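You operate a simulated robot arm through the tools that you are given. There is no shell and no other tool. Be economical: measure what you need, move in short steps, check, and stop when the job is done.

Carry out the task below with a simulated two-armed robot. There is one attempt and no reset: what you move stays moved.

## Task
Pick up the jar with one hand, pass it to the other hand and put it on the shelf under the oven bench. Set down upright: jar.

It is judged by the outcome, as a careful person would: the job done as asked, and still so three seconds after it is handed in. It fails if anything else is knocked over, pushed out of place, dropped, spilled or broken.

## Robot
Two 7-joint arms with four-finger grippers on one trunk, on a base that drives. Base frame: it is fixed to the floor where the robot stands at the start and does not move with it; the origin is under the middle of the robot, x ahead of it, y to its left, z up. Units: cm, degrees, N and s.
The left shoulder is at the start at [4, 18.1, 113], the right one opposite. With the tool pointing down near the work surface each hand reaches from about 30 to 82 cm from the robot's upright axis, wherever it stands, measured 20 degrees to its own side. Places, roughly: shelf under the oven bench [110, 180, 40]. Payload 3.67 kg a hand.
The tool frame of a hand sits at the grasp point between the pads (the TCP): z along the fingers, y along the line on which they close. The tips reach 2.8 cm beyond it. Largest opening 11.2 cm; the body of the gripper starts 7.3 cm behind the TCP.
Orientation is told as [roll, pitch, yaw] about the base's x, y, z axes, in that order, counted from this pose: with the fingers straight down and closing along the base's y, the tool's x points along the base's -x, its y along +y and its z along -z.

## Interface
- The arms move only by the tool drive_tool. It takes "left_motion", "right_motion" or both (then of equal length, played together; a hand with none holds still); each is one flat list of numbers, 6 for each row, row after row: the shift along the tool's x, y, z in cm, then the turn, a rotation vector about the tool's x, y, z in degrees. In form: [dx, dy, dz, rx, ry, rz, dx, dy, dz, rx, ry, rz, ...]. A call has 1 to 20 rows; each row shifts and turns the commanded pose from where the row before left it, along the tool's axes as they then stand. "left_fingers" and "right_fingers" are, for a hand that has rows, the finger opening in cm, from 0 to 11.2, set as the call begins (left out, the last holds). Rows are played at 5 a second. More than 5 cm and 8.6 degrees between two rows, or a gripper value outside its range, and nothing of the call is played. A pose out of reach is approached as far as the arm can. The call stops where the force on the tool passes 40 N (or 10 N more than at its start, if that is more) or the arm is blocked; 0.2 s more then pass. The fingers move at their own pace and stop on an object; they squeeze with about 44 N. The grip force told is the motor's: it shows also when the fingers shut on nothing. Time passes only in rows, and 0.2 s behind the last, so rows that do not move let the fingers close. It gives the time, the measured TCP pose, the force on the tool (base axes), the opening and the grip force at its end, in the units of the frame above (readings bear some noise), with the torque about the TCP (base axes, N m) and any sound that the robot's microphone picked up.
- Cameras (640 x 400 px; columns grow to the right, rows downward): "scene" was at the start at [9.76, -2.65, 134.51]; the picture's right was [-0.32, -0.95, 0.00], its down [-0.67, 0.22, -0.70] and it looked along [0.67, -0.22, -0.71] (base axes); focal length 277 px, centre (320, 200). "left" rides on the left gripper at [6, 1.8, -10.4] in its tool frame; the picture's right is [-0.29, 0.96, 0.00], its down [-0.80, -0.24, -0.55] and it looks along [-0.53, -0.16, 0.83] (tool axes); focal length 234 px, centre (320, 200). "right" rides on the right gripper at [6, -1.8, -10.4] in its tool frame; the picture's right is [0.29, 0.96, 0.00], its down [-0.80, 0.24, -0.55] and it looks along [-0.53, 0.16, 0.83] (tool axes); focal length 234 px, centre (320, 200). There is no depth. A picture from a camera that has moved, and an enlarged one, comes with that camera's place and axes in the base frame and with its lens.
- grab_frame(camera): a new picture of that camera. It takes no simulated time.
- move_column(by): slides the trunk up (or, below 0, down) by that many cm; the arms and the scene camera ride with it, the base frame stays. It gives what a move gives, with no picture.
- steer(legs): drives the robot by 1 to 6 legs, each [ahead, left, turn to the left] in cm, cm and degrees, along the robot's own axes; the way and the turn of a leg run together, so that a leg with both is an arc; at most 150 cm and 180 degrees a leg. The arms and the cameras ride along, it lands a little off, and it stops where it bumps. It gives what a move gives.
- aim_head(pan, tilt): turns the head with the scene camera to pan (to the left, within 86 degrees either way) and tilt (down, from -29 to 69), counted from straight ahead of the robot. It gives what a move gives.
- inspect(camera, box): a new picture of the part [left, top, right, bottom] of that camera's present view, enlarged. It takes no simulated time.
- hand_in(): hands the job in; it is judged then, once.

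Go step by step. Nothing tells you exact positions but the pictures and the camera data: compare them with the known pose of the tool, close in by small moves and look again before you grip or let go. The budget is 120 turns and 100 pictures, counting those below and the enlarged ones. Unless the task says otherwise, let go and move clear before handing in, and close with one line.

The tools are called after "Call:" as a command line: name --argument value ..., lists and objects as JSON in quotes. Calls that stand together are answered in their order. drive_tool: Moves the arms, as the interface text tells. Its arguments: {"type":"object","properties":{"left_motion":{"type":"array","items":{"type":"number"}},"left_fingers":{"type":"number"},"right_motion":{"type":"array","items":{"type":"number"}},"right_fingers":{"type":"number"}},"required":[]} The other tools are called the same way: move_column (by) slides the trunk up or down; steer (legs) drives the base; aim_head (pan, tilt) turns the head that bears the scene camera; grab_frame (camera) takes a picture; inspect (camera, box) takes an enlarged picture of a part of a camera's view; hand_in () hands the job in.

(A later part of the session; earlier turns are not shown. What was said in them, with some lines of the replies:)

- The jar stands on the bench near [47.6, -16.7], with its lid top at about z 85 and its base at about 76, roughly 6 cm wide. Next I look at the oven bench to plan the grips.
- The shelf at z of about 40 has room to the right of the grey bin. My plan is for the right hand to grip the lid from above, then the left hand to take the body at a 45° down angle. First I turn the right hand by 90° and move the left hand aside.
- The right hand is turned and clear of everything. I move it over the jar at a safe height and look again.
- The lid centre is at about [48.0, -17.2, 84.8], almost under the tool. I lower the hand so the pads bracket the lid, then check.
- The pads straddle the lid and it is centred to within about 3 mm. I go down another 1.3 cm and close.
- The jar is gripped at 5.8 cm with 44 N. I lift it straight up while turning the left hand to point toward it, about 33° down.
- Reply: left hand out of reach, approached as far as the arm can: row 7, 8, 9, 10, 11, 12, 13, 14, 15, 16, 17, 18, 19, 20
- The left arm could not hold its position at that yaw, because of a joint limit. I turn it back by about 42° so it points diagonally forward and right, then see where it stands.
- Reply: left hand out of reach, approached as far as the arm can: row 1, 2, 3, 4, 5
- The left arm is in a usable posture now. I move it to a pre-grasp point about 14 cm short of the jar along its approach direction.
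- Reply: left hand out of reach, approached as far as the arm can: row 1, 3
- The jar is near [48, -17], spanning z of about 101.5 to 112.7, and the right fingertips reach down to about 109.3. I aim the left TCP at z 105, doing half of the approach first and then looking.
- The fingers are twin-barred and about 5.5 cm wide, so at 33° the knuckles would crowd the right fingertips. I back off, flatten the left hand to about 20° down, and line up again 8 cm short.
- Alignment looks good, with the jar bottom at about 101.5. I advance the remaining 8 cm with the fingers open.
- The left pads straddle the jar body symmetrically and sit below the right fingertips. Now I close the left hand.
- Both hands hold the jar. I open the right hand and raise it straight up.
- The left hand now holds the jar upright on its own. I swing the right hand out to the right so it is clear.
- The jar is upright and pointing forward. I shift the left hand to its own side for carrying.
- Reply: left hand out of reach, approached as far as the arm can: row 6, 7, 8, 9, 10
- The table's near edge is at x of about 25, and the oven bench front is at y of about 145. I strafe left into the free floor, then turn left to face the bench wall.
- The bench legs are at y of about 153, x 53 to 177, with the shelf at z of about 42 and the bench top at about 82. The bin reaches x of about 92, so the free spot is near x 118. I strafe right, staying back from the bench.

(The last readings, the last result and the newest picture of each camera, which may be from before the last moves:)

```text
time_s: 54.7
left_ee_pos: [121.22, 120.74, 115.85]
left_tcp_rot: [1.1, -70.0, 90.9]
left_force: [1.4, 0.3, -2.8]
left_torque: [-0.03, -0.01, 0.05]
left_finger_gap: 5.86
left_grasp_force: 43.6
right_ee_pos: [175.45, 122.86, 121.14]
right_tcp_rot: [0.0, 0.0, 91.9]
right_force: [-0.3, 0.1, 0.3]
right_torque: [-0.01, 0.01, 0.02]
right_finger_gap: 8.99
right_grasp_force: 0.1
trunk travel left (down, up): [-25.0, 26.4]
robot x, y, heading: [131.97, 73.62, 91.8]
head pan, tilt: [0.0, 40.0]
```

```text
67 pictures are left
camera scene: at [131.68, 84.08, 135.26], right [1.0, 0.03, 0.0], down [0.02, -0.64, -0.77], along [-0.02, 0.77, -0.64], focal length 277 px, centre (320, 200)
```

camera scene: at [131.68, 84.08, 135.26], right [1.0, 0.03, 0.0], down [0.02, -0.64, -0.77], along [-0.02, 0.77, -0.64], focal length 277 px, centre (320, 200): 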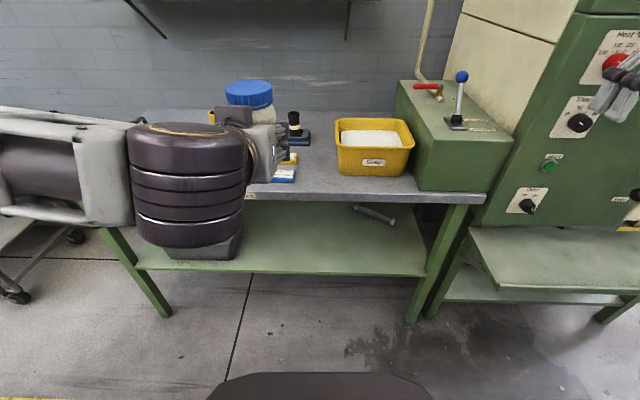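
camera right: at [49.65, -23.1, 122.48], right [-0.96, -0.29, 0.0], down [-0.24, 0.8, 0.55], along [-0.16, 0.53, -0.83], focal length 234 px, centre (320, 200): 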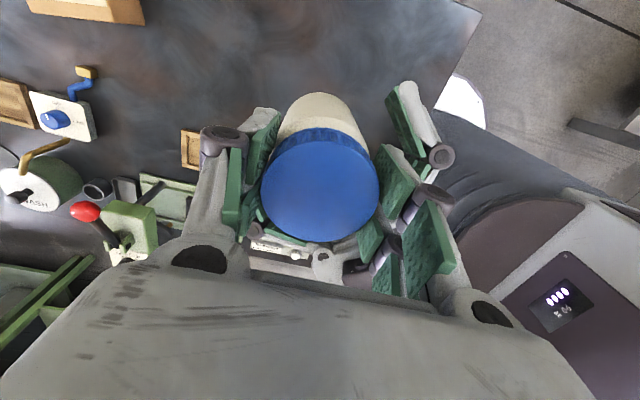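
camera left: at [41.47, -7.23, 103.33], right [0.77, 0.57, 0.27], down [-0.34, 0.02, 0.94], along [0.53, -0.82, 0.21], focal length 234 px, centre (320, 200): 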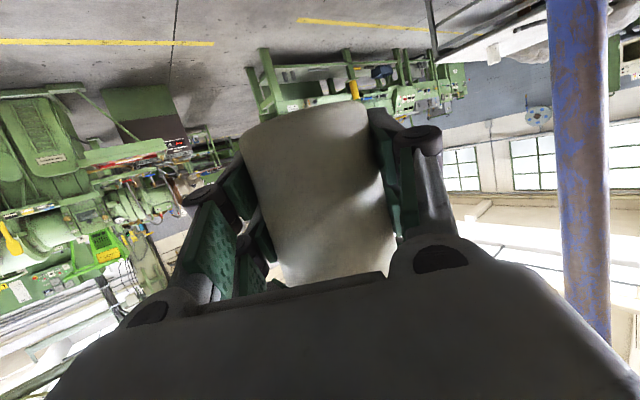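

I am positioned in front of the free shelf part. I pull the right hand in so it stays away from the oven, and lower the trunk.

Call:
drive_tool --right_motion '[2, 2, 0, 0, 0, 0, 2, 2, 0, 0, 0, 0, 2, 2, 0, 0, 0, 0, 2, 2, 0, 0, 0, 0, 2, 2, 0, 0, 0, 0, 2, 2, 0, 0, 0, 0, 0, 0, 0, 0, 0, 0]'

Call:
move_column --by -25

Call:
grab_frame --camera "scene"

```text
time_s: 56.3
left_ee_pos: [121.39, 120.63, 115.94]
left_tcp_rot: [1.2, -70.0, 90.9]
left_force: [1.2, 1.1, -3.6]
left_torque: [0.01, 0.04, 0.04]
left_finger_gap: 5.84
left_grasp_force: 43.0
right_ee_pos: [163.76, 110.52, 120.93]
right_tcp_rot: [0.0, 0.0, 91.9]
right_force: [0.1, 1.3, -0.2]
right_torque: [0.0, -0.03, -0.01]
right_finger_gap: 9.01
right_grasp_force: 0.1
trunk travel left (down, up): [-25.0, 26.4]
robot x, y, heading: [131.94, 73.5, 91.8]
head pan, tilt: [0.0, 40.0]
```

```text
time_s: 58.8
left_ee_pos: [121.28, 120.58, 90.89]
left_tcp_rot: [1.2, -70.1, 90.9]
left_force: [0.0, -0.1, -4.1]
left_torque: [0.0, 0.01, -0.02]
left_finger_gap: 5.85
left_grasp_force: 43.9
right_ee_pos: [163.73, 110.63, 96.05]
right_tcp_rot: [0.0, 0.0, 91.9]
right_force: [-0.4, -0.7, 0.0]
right_torque: [-0.03, -0.01, 0.0]
right_finger_gap: 9.0
right_grasp_force: 0.0
trunk travel left (down, up): [0.0, 51.4]
robot x, y, heading: [131.61, 73.31, 91.7]
head pan, tilt: [0.0, 40.0]
```

```text
66 pictures are left
camera scene: at [131.66, 84.06, 110.33], right [1.0, 0.03, 0.0], down [0.02, -0.64, -0.77], along [-0.02, 0.77, -0.64], focal length 277 px, centre (320, 200)
```

scene: 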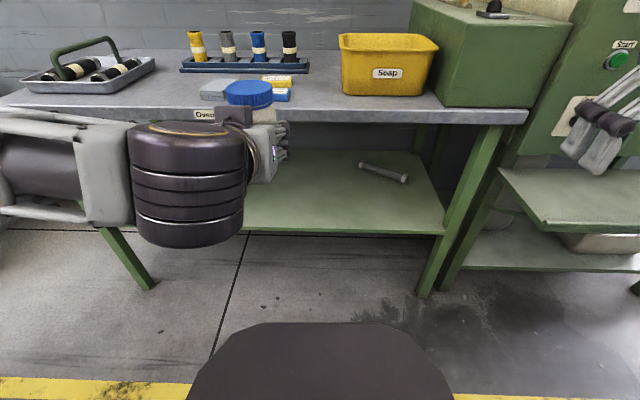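

The forearm comes from the left and is clear of the bench. I lower the left hand in front of the bench while extending slightly forward.

Call:
drive_tool --left_motion '[1.87, 0, 1.31, 0, 0, 0, 1.87, 0, 1.31, 0, 0, 0, 1.87, 0, 1.31, 0, 0, 0, 1.87, 0, 1.31, 0, 0, 0, 1.87, 0, 1.31, 0, 0, 0, 1.87, 0, 1.31, 0, 0, 0, 1.87, 0, 1.31, 0, 0, 0, 1.87, 0, 1.31, 0, 0, 0, 1.87, 0, 1.31, 0, 0, 0, 1.87, 0, 1.31, 0, 0, 0, 0, 0, 0, 0, 0, 0]'

Call:
grab_frame --camera "scene"

```text
time_s: 61.2
left_ee_pos: [120.6, 126.98, 68.86]
left_tcp_rot: [1.1, -70.0, 91.0]
left_force: [-0.1, 1.0, -3.7]
left_torque: [-0.02, 0.0, -0.03]
left_finger_gap: 5.86
left_grasp_force: 44.0
left hand out of reach, approached as far as the arm can: row 2
right_ee_pos: [163.68, 110.54, 96.11]
right_tcp_rot: [0.0, 0.1, 91.9]
right_force: [0.2, 0.2, 0.7]
right_torque: [-0.05, 0.02, -0.02]
right_finger_gap: 9.0
right_grasp_force: 0.0
trunk travel left (down, up): [0.0, 51.4]
robot x, y, heading: [131.91, 74.02, 91.9]
head pan, tilt: [0.0, 40.0]
```

```text
65 pictures are left
camera scene: at [131.64, 84.06, 110.33], right [1.0, 0.03, 0.0], down [0.02, -0.64, -0.77], along [-0.02, 0.77, -0.64], focal length 277 px, centre (320, 200)
```

scene: 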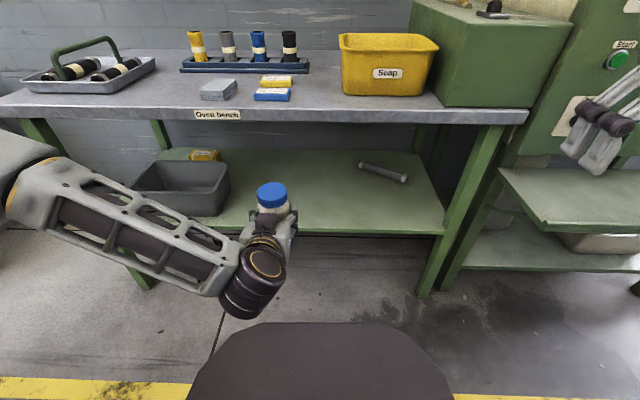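

The jar is lowering nicely in front of the open shelf. I continue down to z of about 51 and forward to y of about 139.

Call:
drive_tool --left_motion '[1.56, 0, 2.16, 0, 0, 0, 1.56, 0, 2.16, 0, 0, 0, 1.56, 0, 2.16, 0, 0, 0, 1.56, 0, 2.16, 0, 0, 0, 1.56, 0, 2.16, 0, 0, 0, 1.56, 0, 2.16, 0, 0, 0, 1.56, 0, 2.16, 0, 0, 0, 1.56, 0, 2.16, 0, 0, 0, 0, 0, 0, 0, 0, 0]'

Call:
grab_frame --camera "scene"

Call:
grab_frame --camera "left"

```text
time_s: 63.2
left_ee_pos: [124.75, 139.07, 53.7]
left_tcp_rot: [1.6, -69.7, 90.9]
left_force: [0.3, 0.2, -4.0]
left_torque: [0.01, -0.03, -0.01]
left_finger_gap: 5.88
left_grasp_force: 43.9
left hand out of reach, approached as far as the arm can: row 4, 5, 6, 7, 8
right_ee_pos: [163.71, 110.53, 96.1]
right_tcp_rot: [0.1, 0.0, 91.9]
right_force: [-0.3, 0.3, 0.1]
right_torque: [0.03, 0.03, 0.02]
right_finger_gap: 9.0
right_grasp_force: 0.0
trunk travel left (down, up): [0.0, 51.4]
robot x, y, heading: [131.97, 73.51, 91.8]
head pan, tilt: [0.0, 40.0]
```

```text
64 pictures are left
camera scene: at [131.67, 84.07, 110.33], right [1.0, 0.03, 0.0], down [0.02, -0.64, -0.77], along [-0.02, 0.77, -0.64], focal length 277 px, centre (320, 200)
```

scene: 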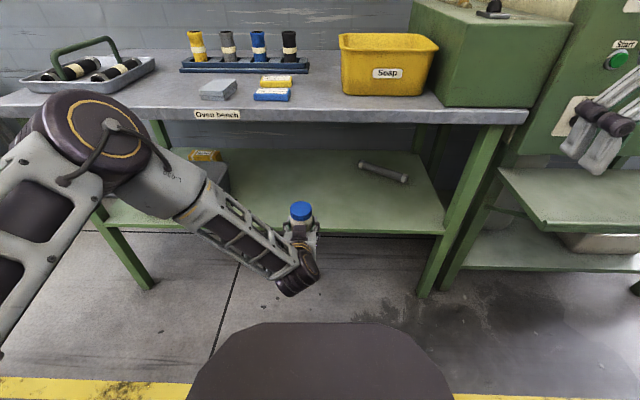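

```text
63 pictures are left
camera left: at [123.5, 127.2, 51.6], right [-0.96, 0.06, 0.28], down [0.26, -0.23, 0.94], along [0.12, 0.97, 0.21], focal length 234 px, centre (320, 200)
```

left: 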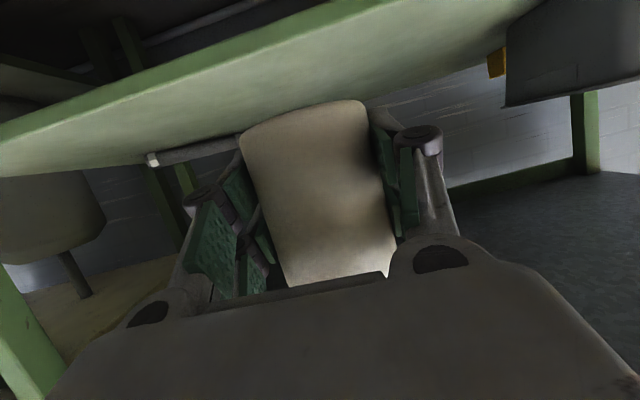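

The bench front is at y of about 152.7, with its top at z 79.7 and the shelf at about 40. Before driving in, I test in free air whether the arm can get down to z of about 44.

Call:
drive_tool --left_motion '[1.88, 0, 0.68, 0, 0, 0, 1.88, 0, 0.68, 0, 0, 0, 1.88, 0, 0.68, 0, 0, 0, 1.88, 0, 0.68, 0, 0, 0, 1.88, 0, 0.68, 0, 0, 0, 0, 0, 0, 0, 0, 0]'

Call:
grab_frame --camera "scene"

```text
time_s: 64.6
left_ee_pos: [129.05, 139.28, 46.85]
left_tcp_rot: [1.6, -69.7, 90.9]
left_force: [0.2, 0.1, -4.4]
left_torque: [0.01, 0.02, 0.0]
left_finger_gap: 5.89
left_grasp_force: 44.9
left hand out of reach, approached as far as the arm can: row 1, 2, 3, 4, 5
right_ee_pos: [163.67, 110.56, 96.12]
right_tcp_rot: [0.0, 0.0, 91.9]
right_force: [-0.1, 0.0, 0.4]
right_torque: [0.02, 0.0, 0.02]
right_finger_gap: 8.99
right_grasp_force: 0.1
trunk travel left (down, up): [0.0, 51.4]
robot x, y, heading: [131.67, 73.65, 91.8]
head pan, tilt: [0.0, 40.0]
```

```text
62 pictures are left
camera scene: at [131.67, 84.08, 110.33], right [1.0, 0.03, 0.0], down [0.02, -0.64, -0.77], along [-0.02, 0.77, -0.64], focal length 277 px, centre (320, 200)
```

scene: 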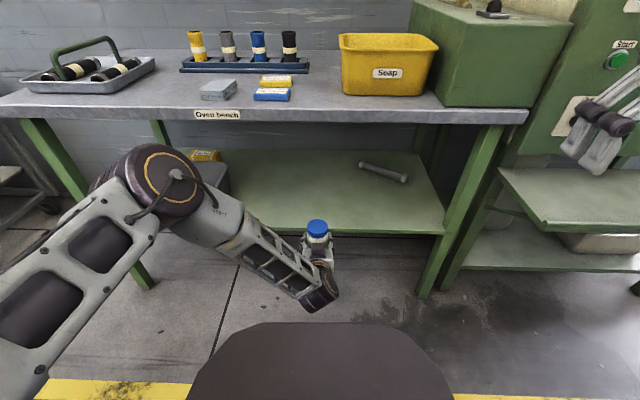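

The arm slides a little sideways at its limit but keeps the jar upright. I lower a bit more, then use the trunk for the vertical moves.

Call:
drive_tool --left_motion '[1.88, 0, 0.68, 0, 0, 0, 1.88, 0, 0.68, 0, 0, 0, 1.88, 0, 0.68, 0, 0, 0, 0, 0, 0, 0, 0, 0]'

Call:
move_column --by 6

Call:
grab_frame --camera "left"

Call:
grab_frame --camera "scene"

```text
time_s: 65.6
left_ee_pos: [131.79, 139.46, 42.83]
left_tcp_rot: [1.7, -69.5, 90.9]
left_force: [0.5, 0.2, -3.4]
left_torque: [0.01, 0.0, 0.04]
left_finger_gap: 5.85
left_grasp_force: 44.3
left hand out of reach, approached as far as the arm can: row 1, 2, 3
right_ee_pos: [163.78, 110.61, 96.04]
right_tcp_rot: [0.0, 0.1, 91.8]
right_force: [0.6, -0.2, 0.5]
right_torque: [-0.04, -0.02, -0.02]
right_finger_gap: 9.01
right_grasp_force: 0.1
trunk travel left (down, up): [0.0, 51.4]
robot x, y, heading: [132.13, 73.74, 91.9]
head pan, tilt: [0.0, 40.0]
```

```text
time_s: 66.6
left_ee_pos: [131.65, 139.52, 48.63]
left_tcp_rot: [1.7, -69.5, 91.0]
left_force: [-0.1, -0.4, -3.8]
left_torque: [0.02, -0.01, 0.01]
left_finger_gap: 5.88
left_grasp_force: 43.9
right_ee_pos: [163.73, 110.55, 101.92]
right_tcp_rot: [0.0, 0.0, 92.0]
right_force: [0.0, -0.3, 0.0]
right_torque: [0.0, 0.0, -0.02]
right_finger_gap: 9.0
right_grasp_force: 0.2
trunk travel left (down, up): [-6.0, 45.4]
robot x, y, heading: [132.05, 73.67, 91.7]
head pan, tilt: [0.0, 40.0]
```

```text
61 pictures are left
camera left: at [130.54, 127.55, 46.65], right [-0.96, 0.06, 0.28], down [0.26, -0.23, 0.94], along [0.12, 0.97, 0.2], focal length 234 px, centre (320, 200)
```

left: 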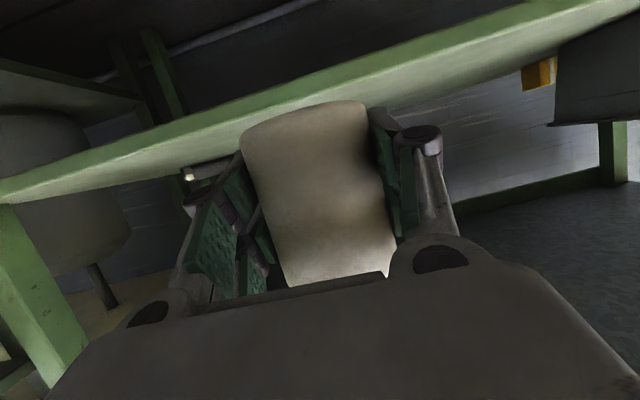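

```text
60 pictures are left
camera scene: at [131.69, 84.11, 116.13], right [1.0, 0.03, 0.0], down [0.02, -0.64, -0.77], along [-0.02, 0.77, -0.64], focal length 277 px, centre (320, 200)
```

scene: 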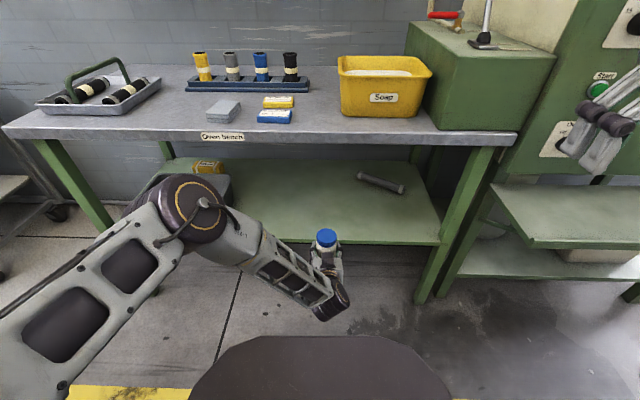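

Call:
inspect --camera "left" --box '[0, 30, 400, 280]'

```text
1.60 times, centred on (200, 155) of left
camera zoom: at [130.54, 127.55, 46.65], right [-0.96, 0.06, 0.28], down [0.26, -0.23, 0.94], along [0.12, 0.97, 0.2], focal length 375 px, centre (512, 272)
```

zoom: 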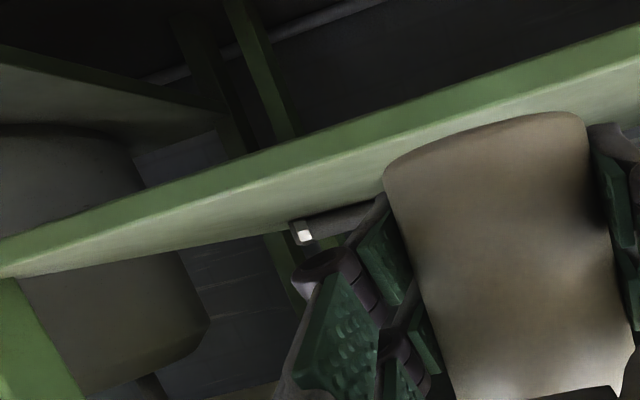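

The shelf top is at about z 41 and the jar bottom at about 44.8. I drive slowly ahead to bring the jar over the shelf.

Call:
steer --legs '[[12, 0, 0]]'

Call:
grab_frame --camera "scene"

Call:
grab_frame --camera "left"

```text
time_s: 67.9
left_ee_pos: [131.52, 151.32, 48.47]
left_tcp_rot: [1.7, -69.5, 90.8]
left_force: [-1.0, 0.5, -4.2]
left_torque: [0.01, 0.0, 0.0]
left_finger_gap: 5.86
left_grasp_force: 43.8
right_ee_pos: [163.37, 122.45, 101.76]
right_tcp_rot: [-0.1, 0.1, 91.7]
right_force: [-0.9, 0.5, -0.1]
right_torque: [-0.05, -0.01, -0.01]
right_finger_gap: 9.0
right_grasp_force: 0.1
trunk travel left (down, up): [-6.0, 45.4]
robot x, y, heading: [131.46, 85.32, 91.6]
head pan, tilt: [0.0, 40.0]
```

```text
58 pictures are left
camera scene: at [131.34, 96.07, 116.11], right [1.0, 0.03, 0.0], down [0.02, -0.64, -0.76], along [-0.02, 0.76, -0.64], focal length 277 px, centre (320, 200)
```

scene: 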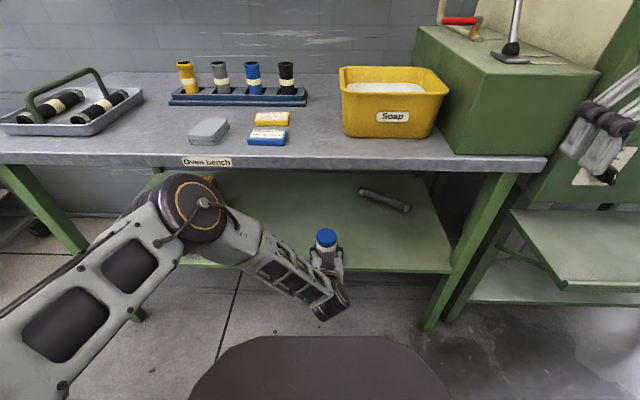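

```text
57 pictures are left
camera left: at [130.32, 139.43, 46.59], right [-0.96, 0.06, 0.28], down [0.26, -0.23, 0.94], along [0.12, 0.97, 0.2], focal length 234 px, centre (320, 200)
```

left: 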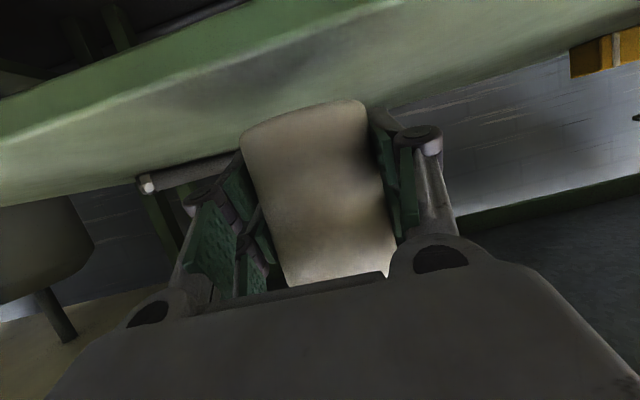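

The front edge is confirmed at y of about 152.6, with good clearance. I drive another 9 cm.

Call:
steer --legs '[[9, 0, 0]]'

Call:
grab_frame --camera "scene"

Call:
grab_frame --camera "left"

```text
time_s: 69.0
left_ee_pos: [131.32, 160.5, 48.54]
left_tcp_rot: [1.7, -69.6, 90.8]
left_force: [-0.3, 0.0, -4.1]
left_torque: [0.03, 0.0, 0.01]
left_finger_gap: 5.87
left_grasp_force: 44.1
right_ee_pos: [163.18, 131.47, 101.83]
right_tcp_rot: [0.0, 0.2, 91.6]
right_force: [0.9, 0.3, 0.7]
right_torque: [-0.04, 0.03, 0.0]
right_finger_gap: 9.02
right_grasp_force: 0.1
trunk travel left (down, up): [-6.0, 45.4]
robot x, y, heading: [130.94, 94.6, 91.2]
head pan, tilt: [0.0, 40.0]
```

```text
56 pictures are left
camera scene: at [131.09, 105.24, 116.11], right [1.0, 0.03, 0.0], down [0.02, -0.64, -0.76], along [-0.02, 0.76, -0.64], focal length 277 px, centre (320, 200)
```

scene: 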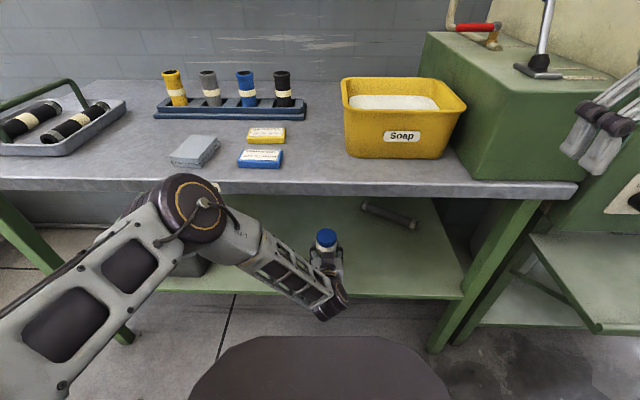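

```text
55 pictures are left
camera left: at [130.11, 148.58, 46.59], right [-0.96, 0.06, 0.28], down [0.26, -0.23, 0.94], along [0.12, 0.97, 0.2], focal length 234 px, centre (320, 200)
```

left: 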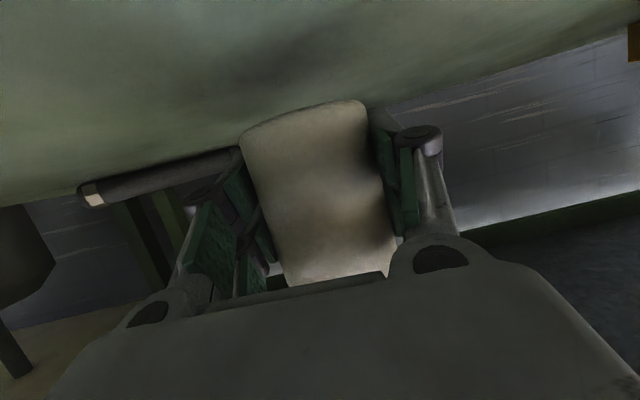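

The jar is about 8 cm inside the shelf edge. I lower the trunk in small steps and watch the force.

Call:
move_column --by -2.3

Call:
move_column --by -0.5

Call:
grab_frame --camera "left"

Call:
inspect --camera "scene" --box '[260, 200, 400, 330]'

```text
time_s: 69.7
left_ee_pos: [131.21, 160.37, 46.49]
left_tcp_rot: [1.5, -69.6, 90.7]
left_force: [0.3, -0.6, -3.1]
left_torque: [-0.03, 0.0, 0.0]
left_finger_gap: 5.84
left_grasp_force: 44.3
right_ee_pos: [163.21, 131.3, 99.56]
right_tcp_rot: [0.0, -0.1, 91.6]
right_force: [-0.1, 0.2, -0.4]
right_torque: [0.0, -0.01, -0.02]
right_finger_gap: 9.0
right_grasp_force: 0.0
trunk travel left (down, up): [-3.7, 47.7]
robot x, y, heading: [131.37, 94.49, 91.6]
head pan, tilt: [0.0, 40.0]
```

```text
time_s: 70.2
left_ee_pos: [131.32, 160.41, 45.79]
left_tcp_rot: [1.8, -69.6, 90.8]
left_force: [0.4, 0.2, -4.8]
left_torque: [0.0, -0.03, -0.01]
left_finger_gap: 5.9
left_grasp_force: 44.1
right_ee_pos: [163.22, 131.45, 99.03]
right_tcp_rot: [0.0, -0.1, 91.7]
right_force: [-0.2, 0.1, 0.3]
right_torque: [-0.02, 0.04, 0.04]
right_finger_gap: 9.02
right_grasp_force: 0.0
trunk travel left (down, up): [-3.2, 48.2]
robot x, y, heading: [131.18, 94.53, 91.5]
head pan, tilt: [0.0, 40.0]
```

```text
54 pictures are left
camera left: at [130.11, 148.52, 43.91], right [-0.96, 0.06, 0.28], down [0.26, -0.23, 0.94], along [0.12, 0.97, 0.2], focal length 234 px, centre (320, 200)
```

left: 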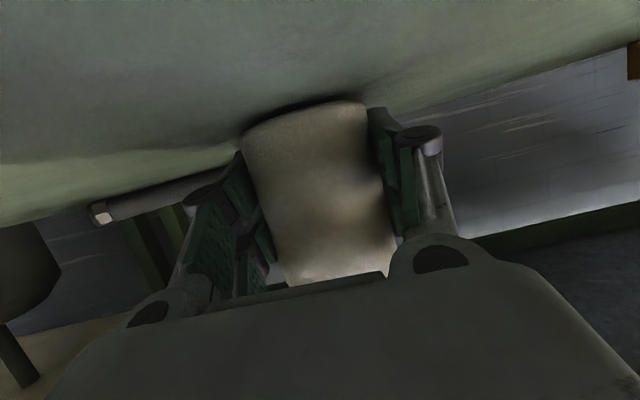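

```text
3.08 times, centred on (330, 265) of scene
camera zoom: at [131.08, 105.07, 113.37], right [1.0, 0.03, 0.0], down [0.02, -0.64, -0.77], along [-0.02, 0.77, -0.64], focal length 852 px, centre (289, 0)
```

zoom: 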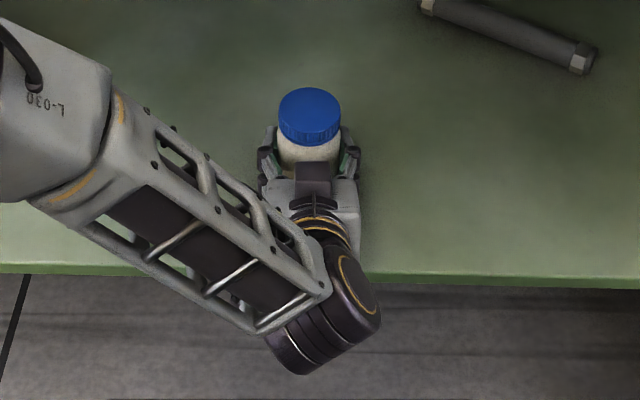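

The shadow is closing up under the jar but there is no contact yet. I continue in smaller steps.

Call:
move_column --by -0.4

Call:
move_column --by -0.4

Call:
grab_frame --camera "left"

```text
time_s: 70.8
left_ee_pos: [131.38, 160.5, 45.66]
left_tcp_rot: [1.6, -69.6, 90.7]
left_force: [0.7, 0.0, 5.1]
left_torque: [-0.09, -0.17, 0.0]
left_finger_gap: 5.84
left_grasp_force: 43.3
right_ee_pos: [163.21, 131.42, 98.75]
right_tcp_rot: [0.0, 0.0, 91.6]
right_force: [0.1, -0.3, -1.1]
right_torque: [0.05, -0.03, -0.03]
right_finger_gap: 8.98
right_grasp_force: 0.1
trunk travel left (down, up): [-2.8, 48.6]
robot x, y, heading: [131.2, 94.4, 91.7]
head pan, tilt: [0.0, 40.0]
```

```text
time_s: 71.3
left_ee_pos: [131.38, 160.52, 45.68]
left_tcp_rot: [1.4, -70.1, 91.0]
left_force: [-1.0, -4.7, 28.2]
left_torque: [-0.48, -0.51, -0.07]
left_finger_gap: 5.89
left_grasp_force: 44.0
right_ee_pos: [163.18, 131.13, 98.55]
right_tcp_rot: [0.0, 0.0, 91.7]
right_force: [-0.1, 0.4, -0.4]
right_torque: [-0.01, 0.0, 0.0]
right_finger_gap: 8.99
right_grasp_force: 0.0
trunk travel left (down, up): [-2.4, 49.0]
robot x, y, heading: [131.43, 94.63, 91.3]
head pan, tilt: [0.0, 40.0]
```

```text
52 pictures are left
camera left: at [130.14, 148.63, 43.52], right [-0.96, 0.06, 0.28], down [0.26, -0.24, 0.94], along [0.12, 0.97, 0.21], focal length 234 px, centre (320, 200)
```

left: 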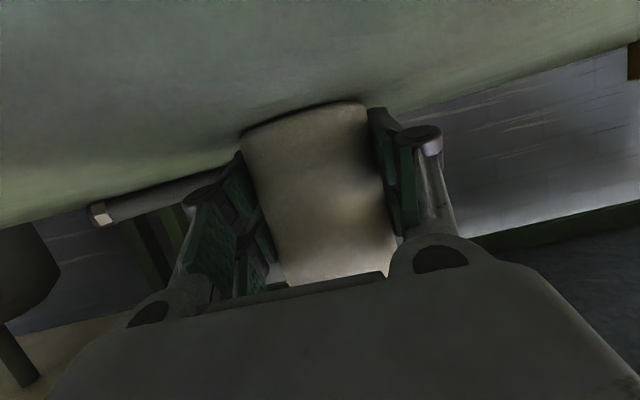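

The jar is down and the force has risen to 28 N. I ease up slightly to unload the arm, then open the left fingers.

Call:
move_column --by 0.4

Call:
drive_tool --left_motion '[0, 0, 0, 0, 0, 0, 0, 0, 0, 0, 0, 0, 0, 0, 0, 0, 0, 0, 0, 0, 0, 0, 0, 0]' --left_fingers 9.5

Call:
grab_frame --camera "left"

Call:
inspect --camera "scene" --box '[260, 200, 400, 330]'

```text
time_s: 71.8
left_ee_pos: [131.38, 160.47, 45.62]
left_tcp_rot: [1.7, -69.7, 90.7]
left_force: [1.3, 6.1, 14.7]
left_torque: [0.44, -0.32, 0.06]
left_finger_gap: 5.88
left_grasp_force: 43.5
right_ee_pos: [163.2, 131.32, 98.72]
right_tcp_rot: [0.0, -0.1, 91.7]
right_force: [0.5, -0.2, -0.2]
right_torque: [-0.01, -0.02, 0.01]
right_finger_gap: 9.0
right_grasp_force: 0.1
trunk travel left (down, up): [-2.8, 48.6]
robot x, y, heading: [131.4, 94.88, 91.5]
head pan, tilt: [0.0, 40.0]
```

```text
time_s: 72.8
left_ee_pos: [131.37, 160.39, 45.5]
left_tcp_rot: [1.8, -69.6, 90.8]
left_force: [-0.6, -0.8, 0.1]
left_torque: [0.0, 0.02, -0.02]
left_finger_gap: 9.52
left_grasp_force: 0.1
right_ee_pos: [163.14, 131.44, 98.7]
right_tcp_rot: [0.1, 0.0, 91.8]
right_force: [-0.1, -0.2, 0.0]
right_torque: [0.03, -0.02, 0.02]
right_finger_gap: 8.98
right_grasp_force: 0.1
trunk travel left (down, up): [-2.8, 48.6]
robot x, y, heading: [131.41, 94.42, 91.5]
head pan, tilt: [0.0, 40.0]
```

```text
51 pictures are left
camera left: at [130.11, 148.5, 43.53], right [-0.96, 0.06, 0.28], down [0.26, -0.23, 0.94], along [0.12, 0.97, 0.2], focal length 234 px, centre (320, 200)
```

left: 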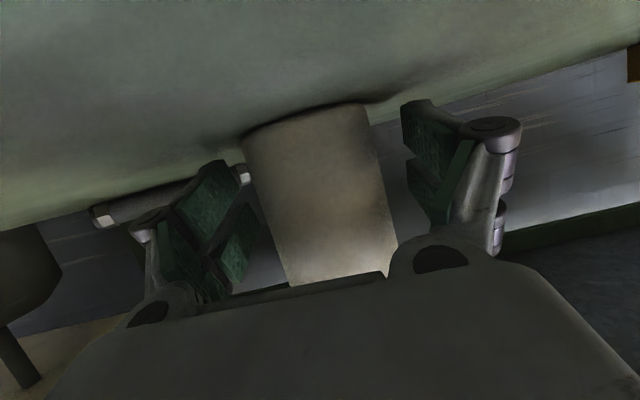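

```text
3.08 times, centred on (330, 265) of scene
camera zoom: at [131.09, 105.04, 112.98], right [1.0, 0.03, 0.0], down [0.02, -0.64, -0.77], along [-0.02, 0.77, -0.64], focal length 852 px, centre (289, 0)
```

zoom: 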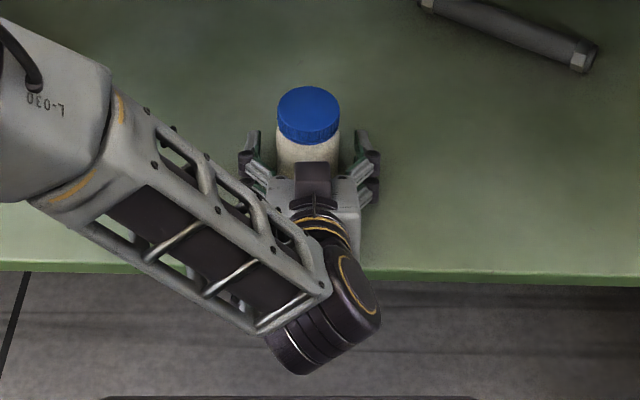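

The jar stands free. I raise the hand 1 cm and back the base straight out.

Call:
move_column --by 1

Call:
steer --legs '[[-6, 0, 0]]'

Call:
grab_frame --camera "left"

```text
time_s: 73.4
left_ee_pos: [131.33, 160.43, 46.59]
left_tcp_rot: [1.7, -69.6, 90.8]
left_force: [-0.2, -0.1, -0.5]
left_torque: [-0.02, -0.02, -0.01]
left_finger_gap: 9.51
left_grasp_force: 0.0
right_ee_pos: [163.21, 131.39, 99.65]
right_tcp_rot: [0.0, 0.1, 91.8]
right_force: [0.2, 0.1, -0.1]
right_torque: [-0.04, 0.0, 0.01]
right_finger_gap: 9.02
right_grasp_force: 0.0
trunk travel left (down, up): [-3.8, 47.6]
robot x, y, heading: [131.76, 94.58, 91.8]
head pan, tilt: [0.0, 40.0]
```

```text
time_s: 74.4
left_ee_pos: [131.52, 154.21, 46.56]
left_tcp_rot: [1.6, -69.7, 90.6]
left_force: [-0.4, -0.1, 0.7]
left_torque: [-0.04, -0.02, 0.01]
left_finger_gap: 9.53
left_grasp_force: 0.1
right_ee_pos: [163.37, 125.02, 99.83]
right_tcp_rot: [0.0, 0.0, 91.7]
right_force: [-1.0, -1.5, 0.5]
right_torque: [0.07, 0.03, -0.03]
right_finger_gap: 8.98
right_grasp_force: 0.1
trunk travel left (down, up): [-3.8, 47.6]
robot x, y, heading: [131.42, 88.57, 91.5]
head pan, tilt: [0.0, 40.0]
```

```text
49 pictures are left
camera left: at [130.27, 142.27, 44.61], right [-0.96, 0.06, 0.28], down [0.26, -0.23, 0.94], along [0.12, 0.97, 0.21], focal length 234 px, centre (320, 200)
```

left: 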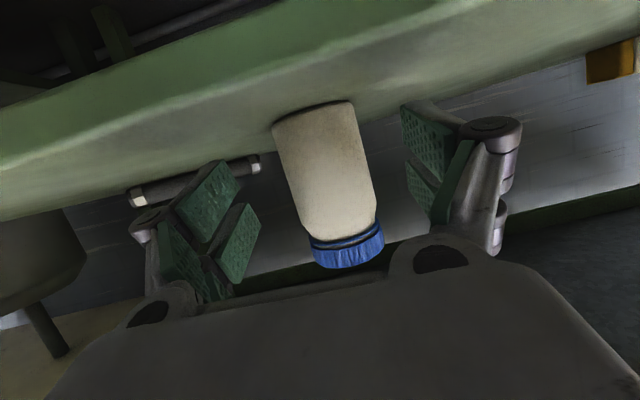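

The jar is upright and the fingers are nearly out. I back off the rest of the way and check the whole scene.

Call:
steer --legs '[[-14, 0, 0]]'

Call:
grab_frame --camera "left"

Call:
grab_frame --camera "scene"

```text
time_s: 75.8
left_ee_pos: [131.95, 140.25, 46.64]
left_tcp_rot: [1.7, -69.7, 90.8]
left_force: [0.5, -0.9, 0.7]
left_torque: [-0.02, 0.01, 0.03]
left_finger_gap: 9.5
left_grasp_force: 0.0
right_ee_pos: [163.74, 111.26, 99.81]
right_tcp_rot: [0.1, -0.2, 91.7]
right_force: [0.5, -0.5, 0.0]
right_torque: [0.06, -0.01, 0.01]
right_finger_gap: 9.01
right_grasp_force: 0.0
trunk travel left (down, up): [-3.8, 47.6]
robot x, y, heading: [131.71, 74.55, 91.7]
head pan, tilt: [0.0, 40.0]
```

```text
48 pictures are left
camera left: at [130.63, 128.37, 44.61], right [-0.96, 0.06, 0.28], down [0.26, -0.23, 0.94], along [0.12, 0.97, 0.21], focal length 234 px, centre (320, 200)
```

left: 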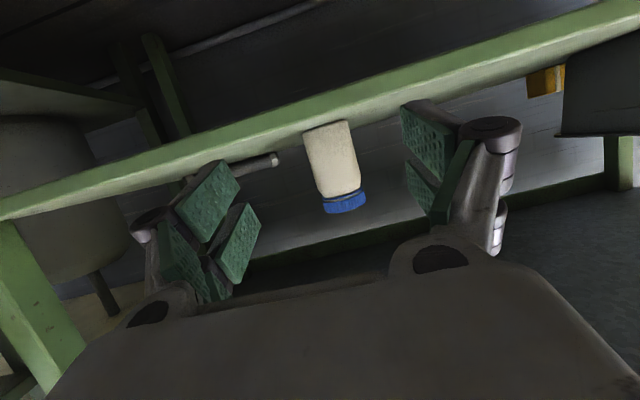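

```text
47 pictures are left
camera scene: at [131.66, 84.78, 113.98], right [1.0, 0.03, 0.0], down [0.02, -0.64, -0.77], along [-0.02, 0.77, -0.64], focal length 277 px, centre (320, 200)
```

scene: 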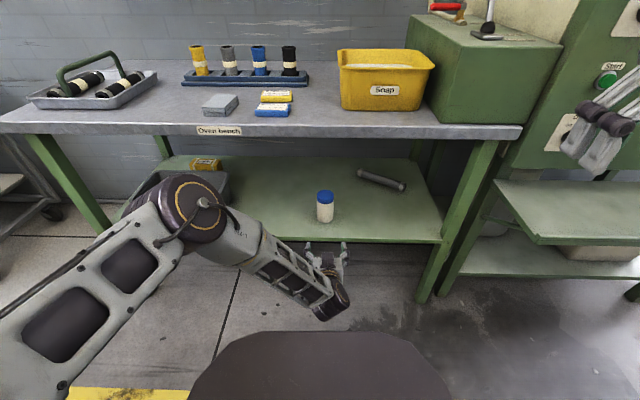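

The jar stands upright on the shelf under the oven bench, both hands are clear, and nothing else has moved. I hand the job in.

Call:
hand_in

```text
The job is handed in.
```

The right hand picked up the jar and passed it to the left, which set it upright on the shelf under the oven bench; both hands are clear and I saw nothing else disturbed.
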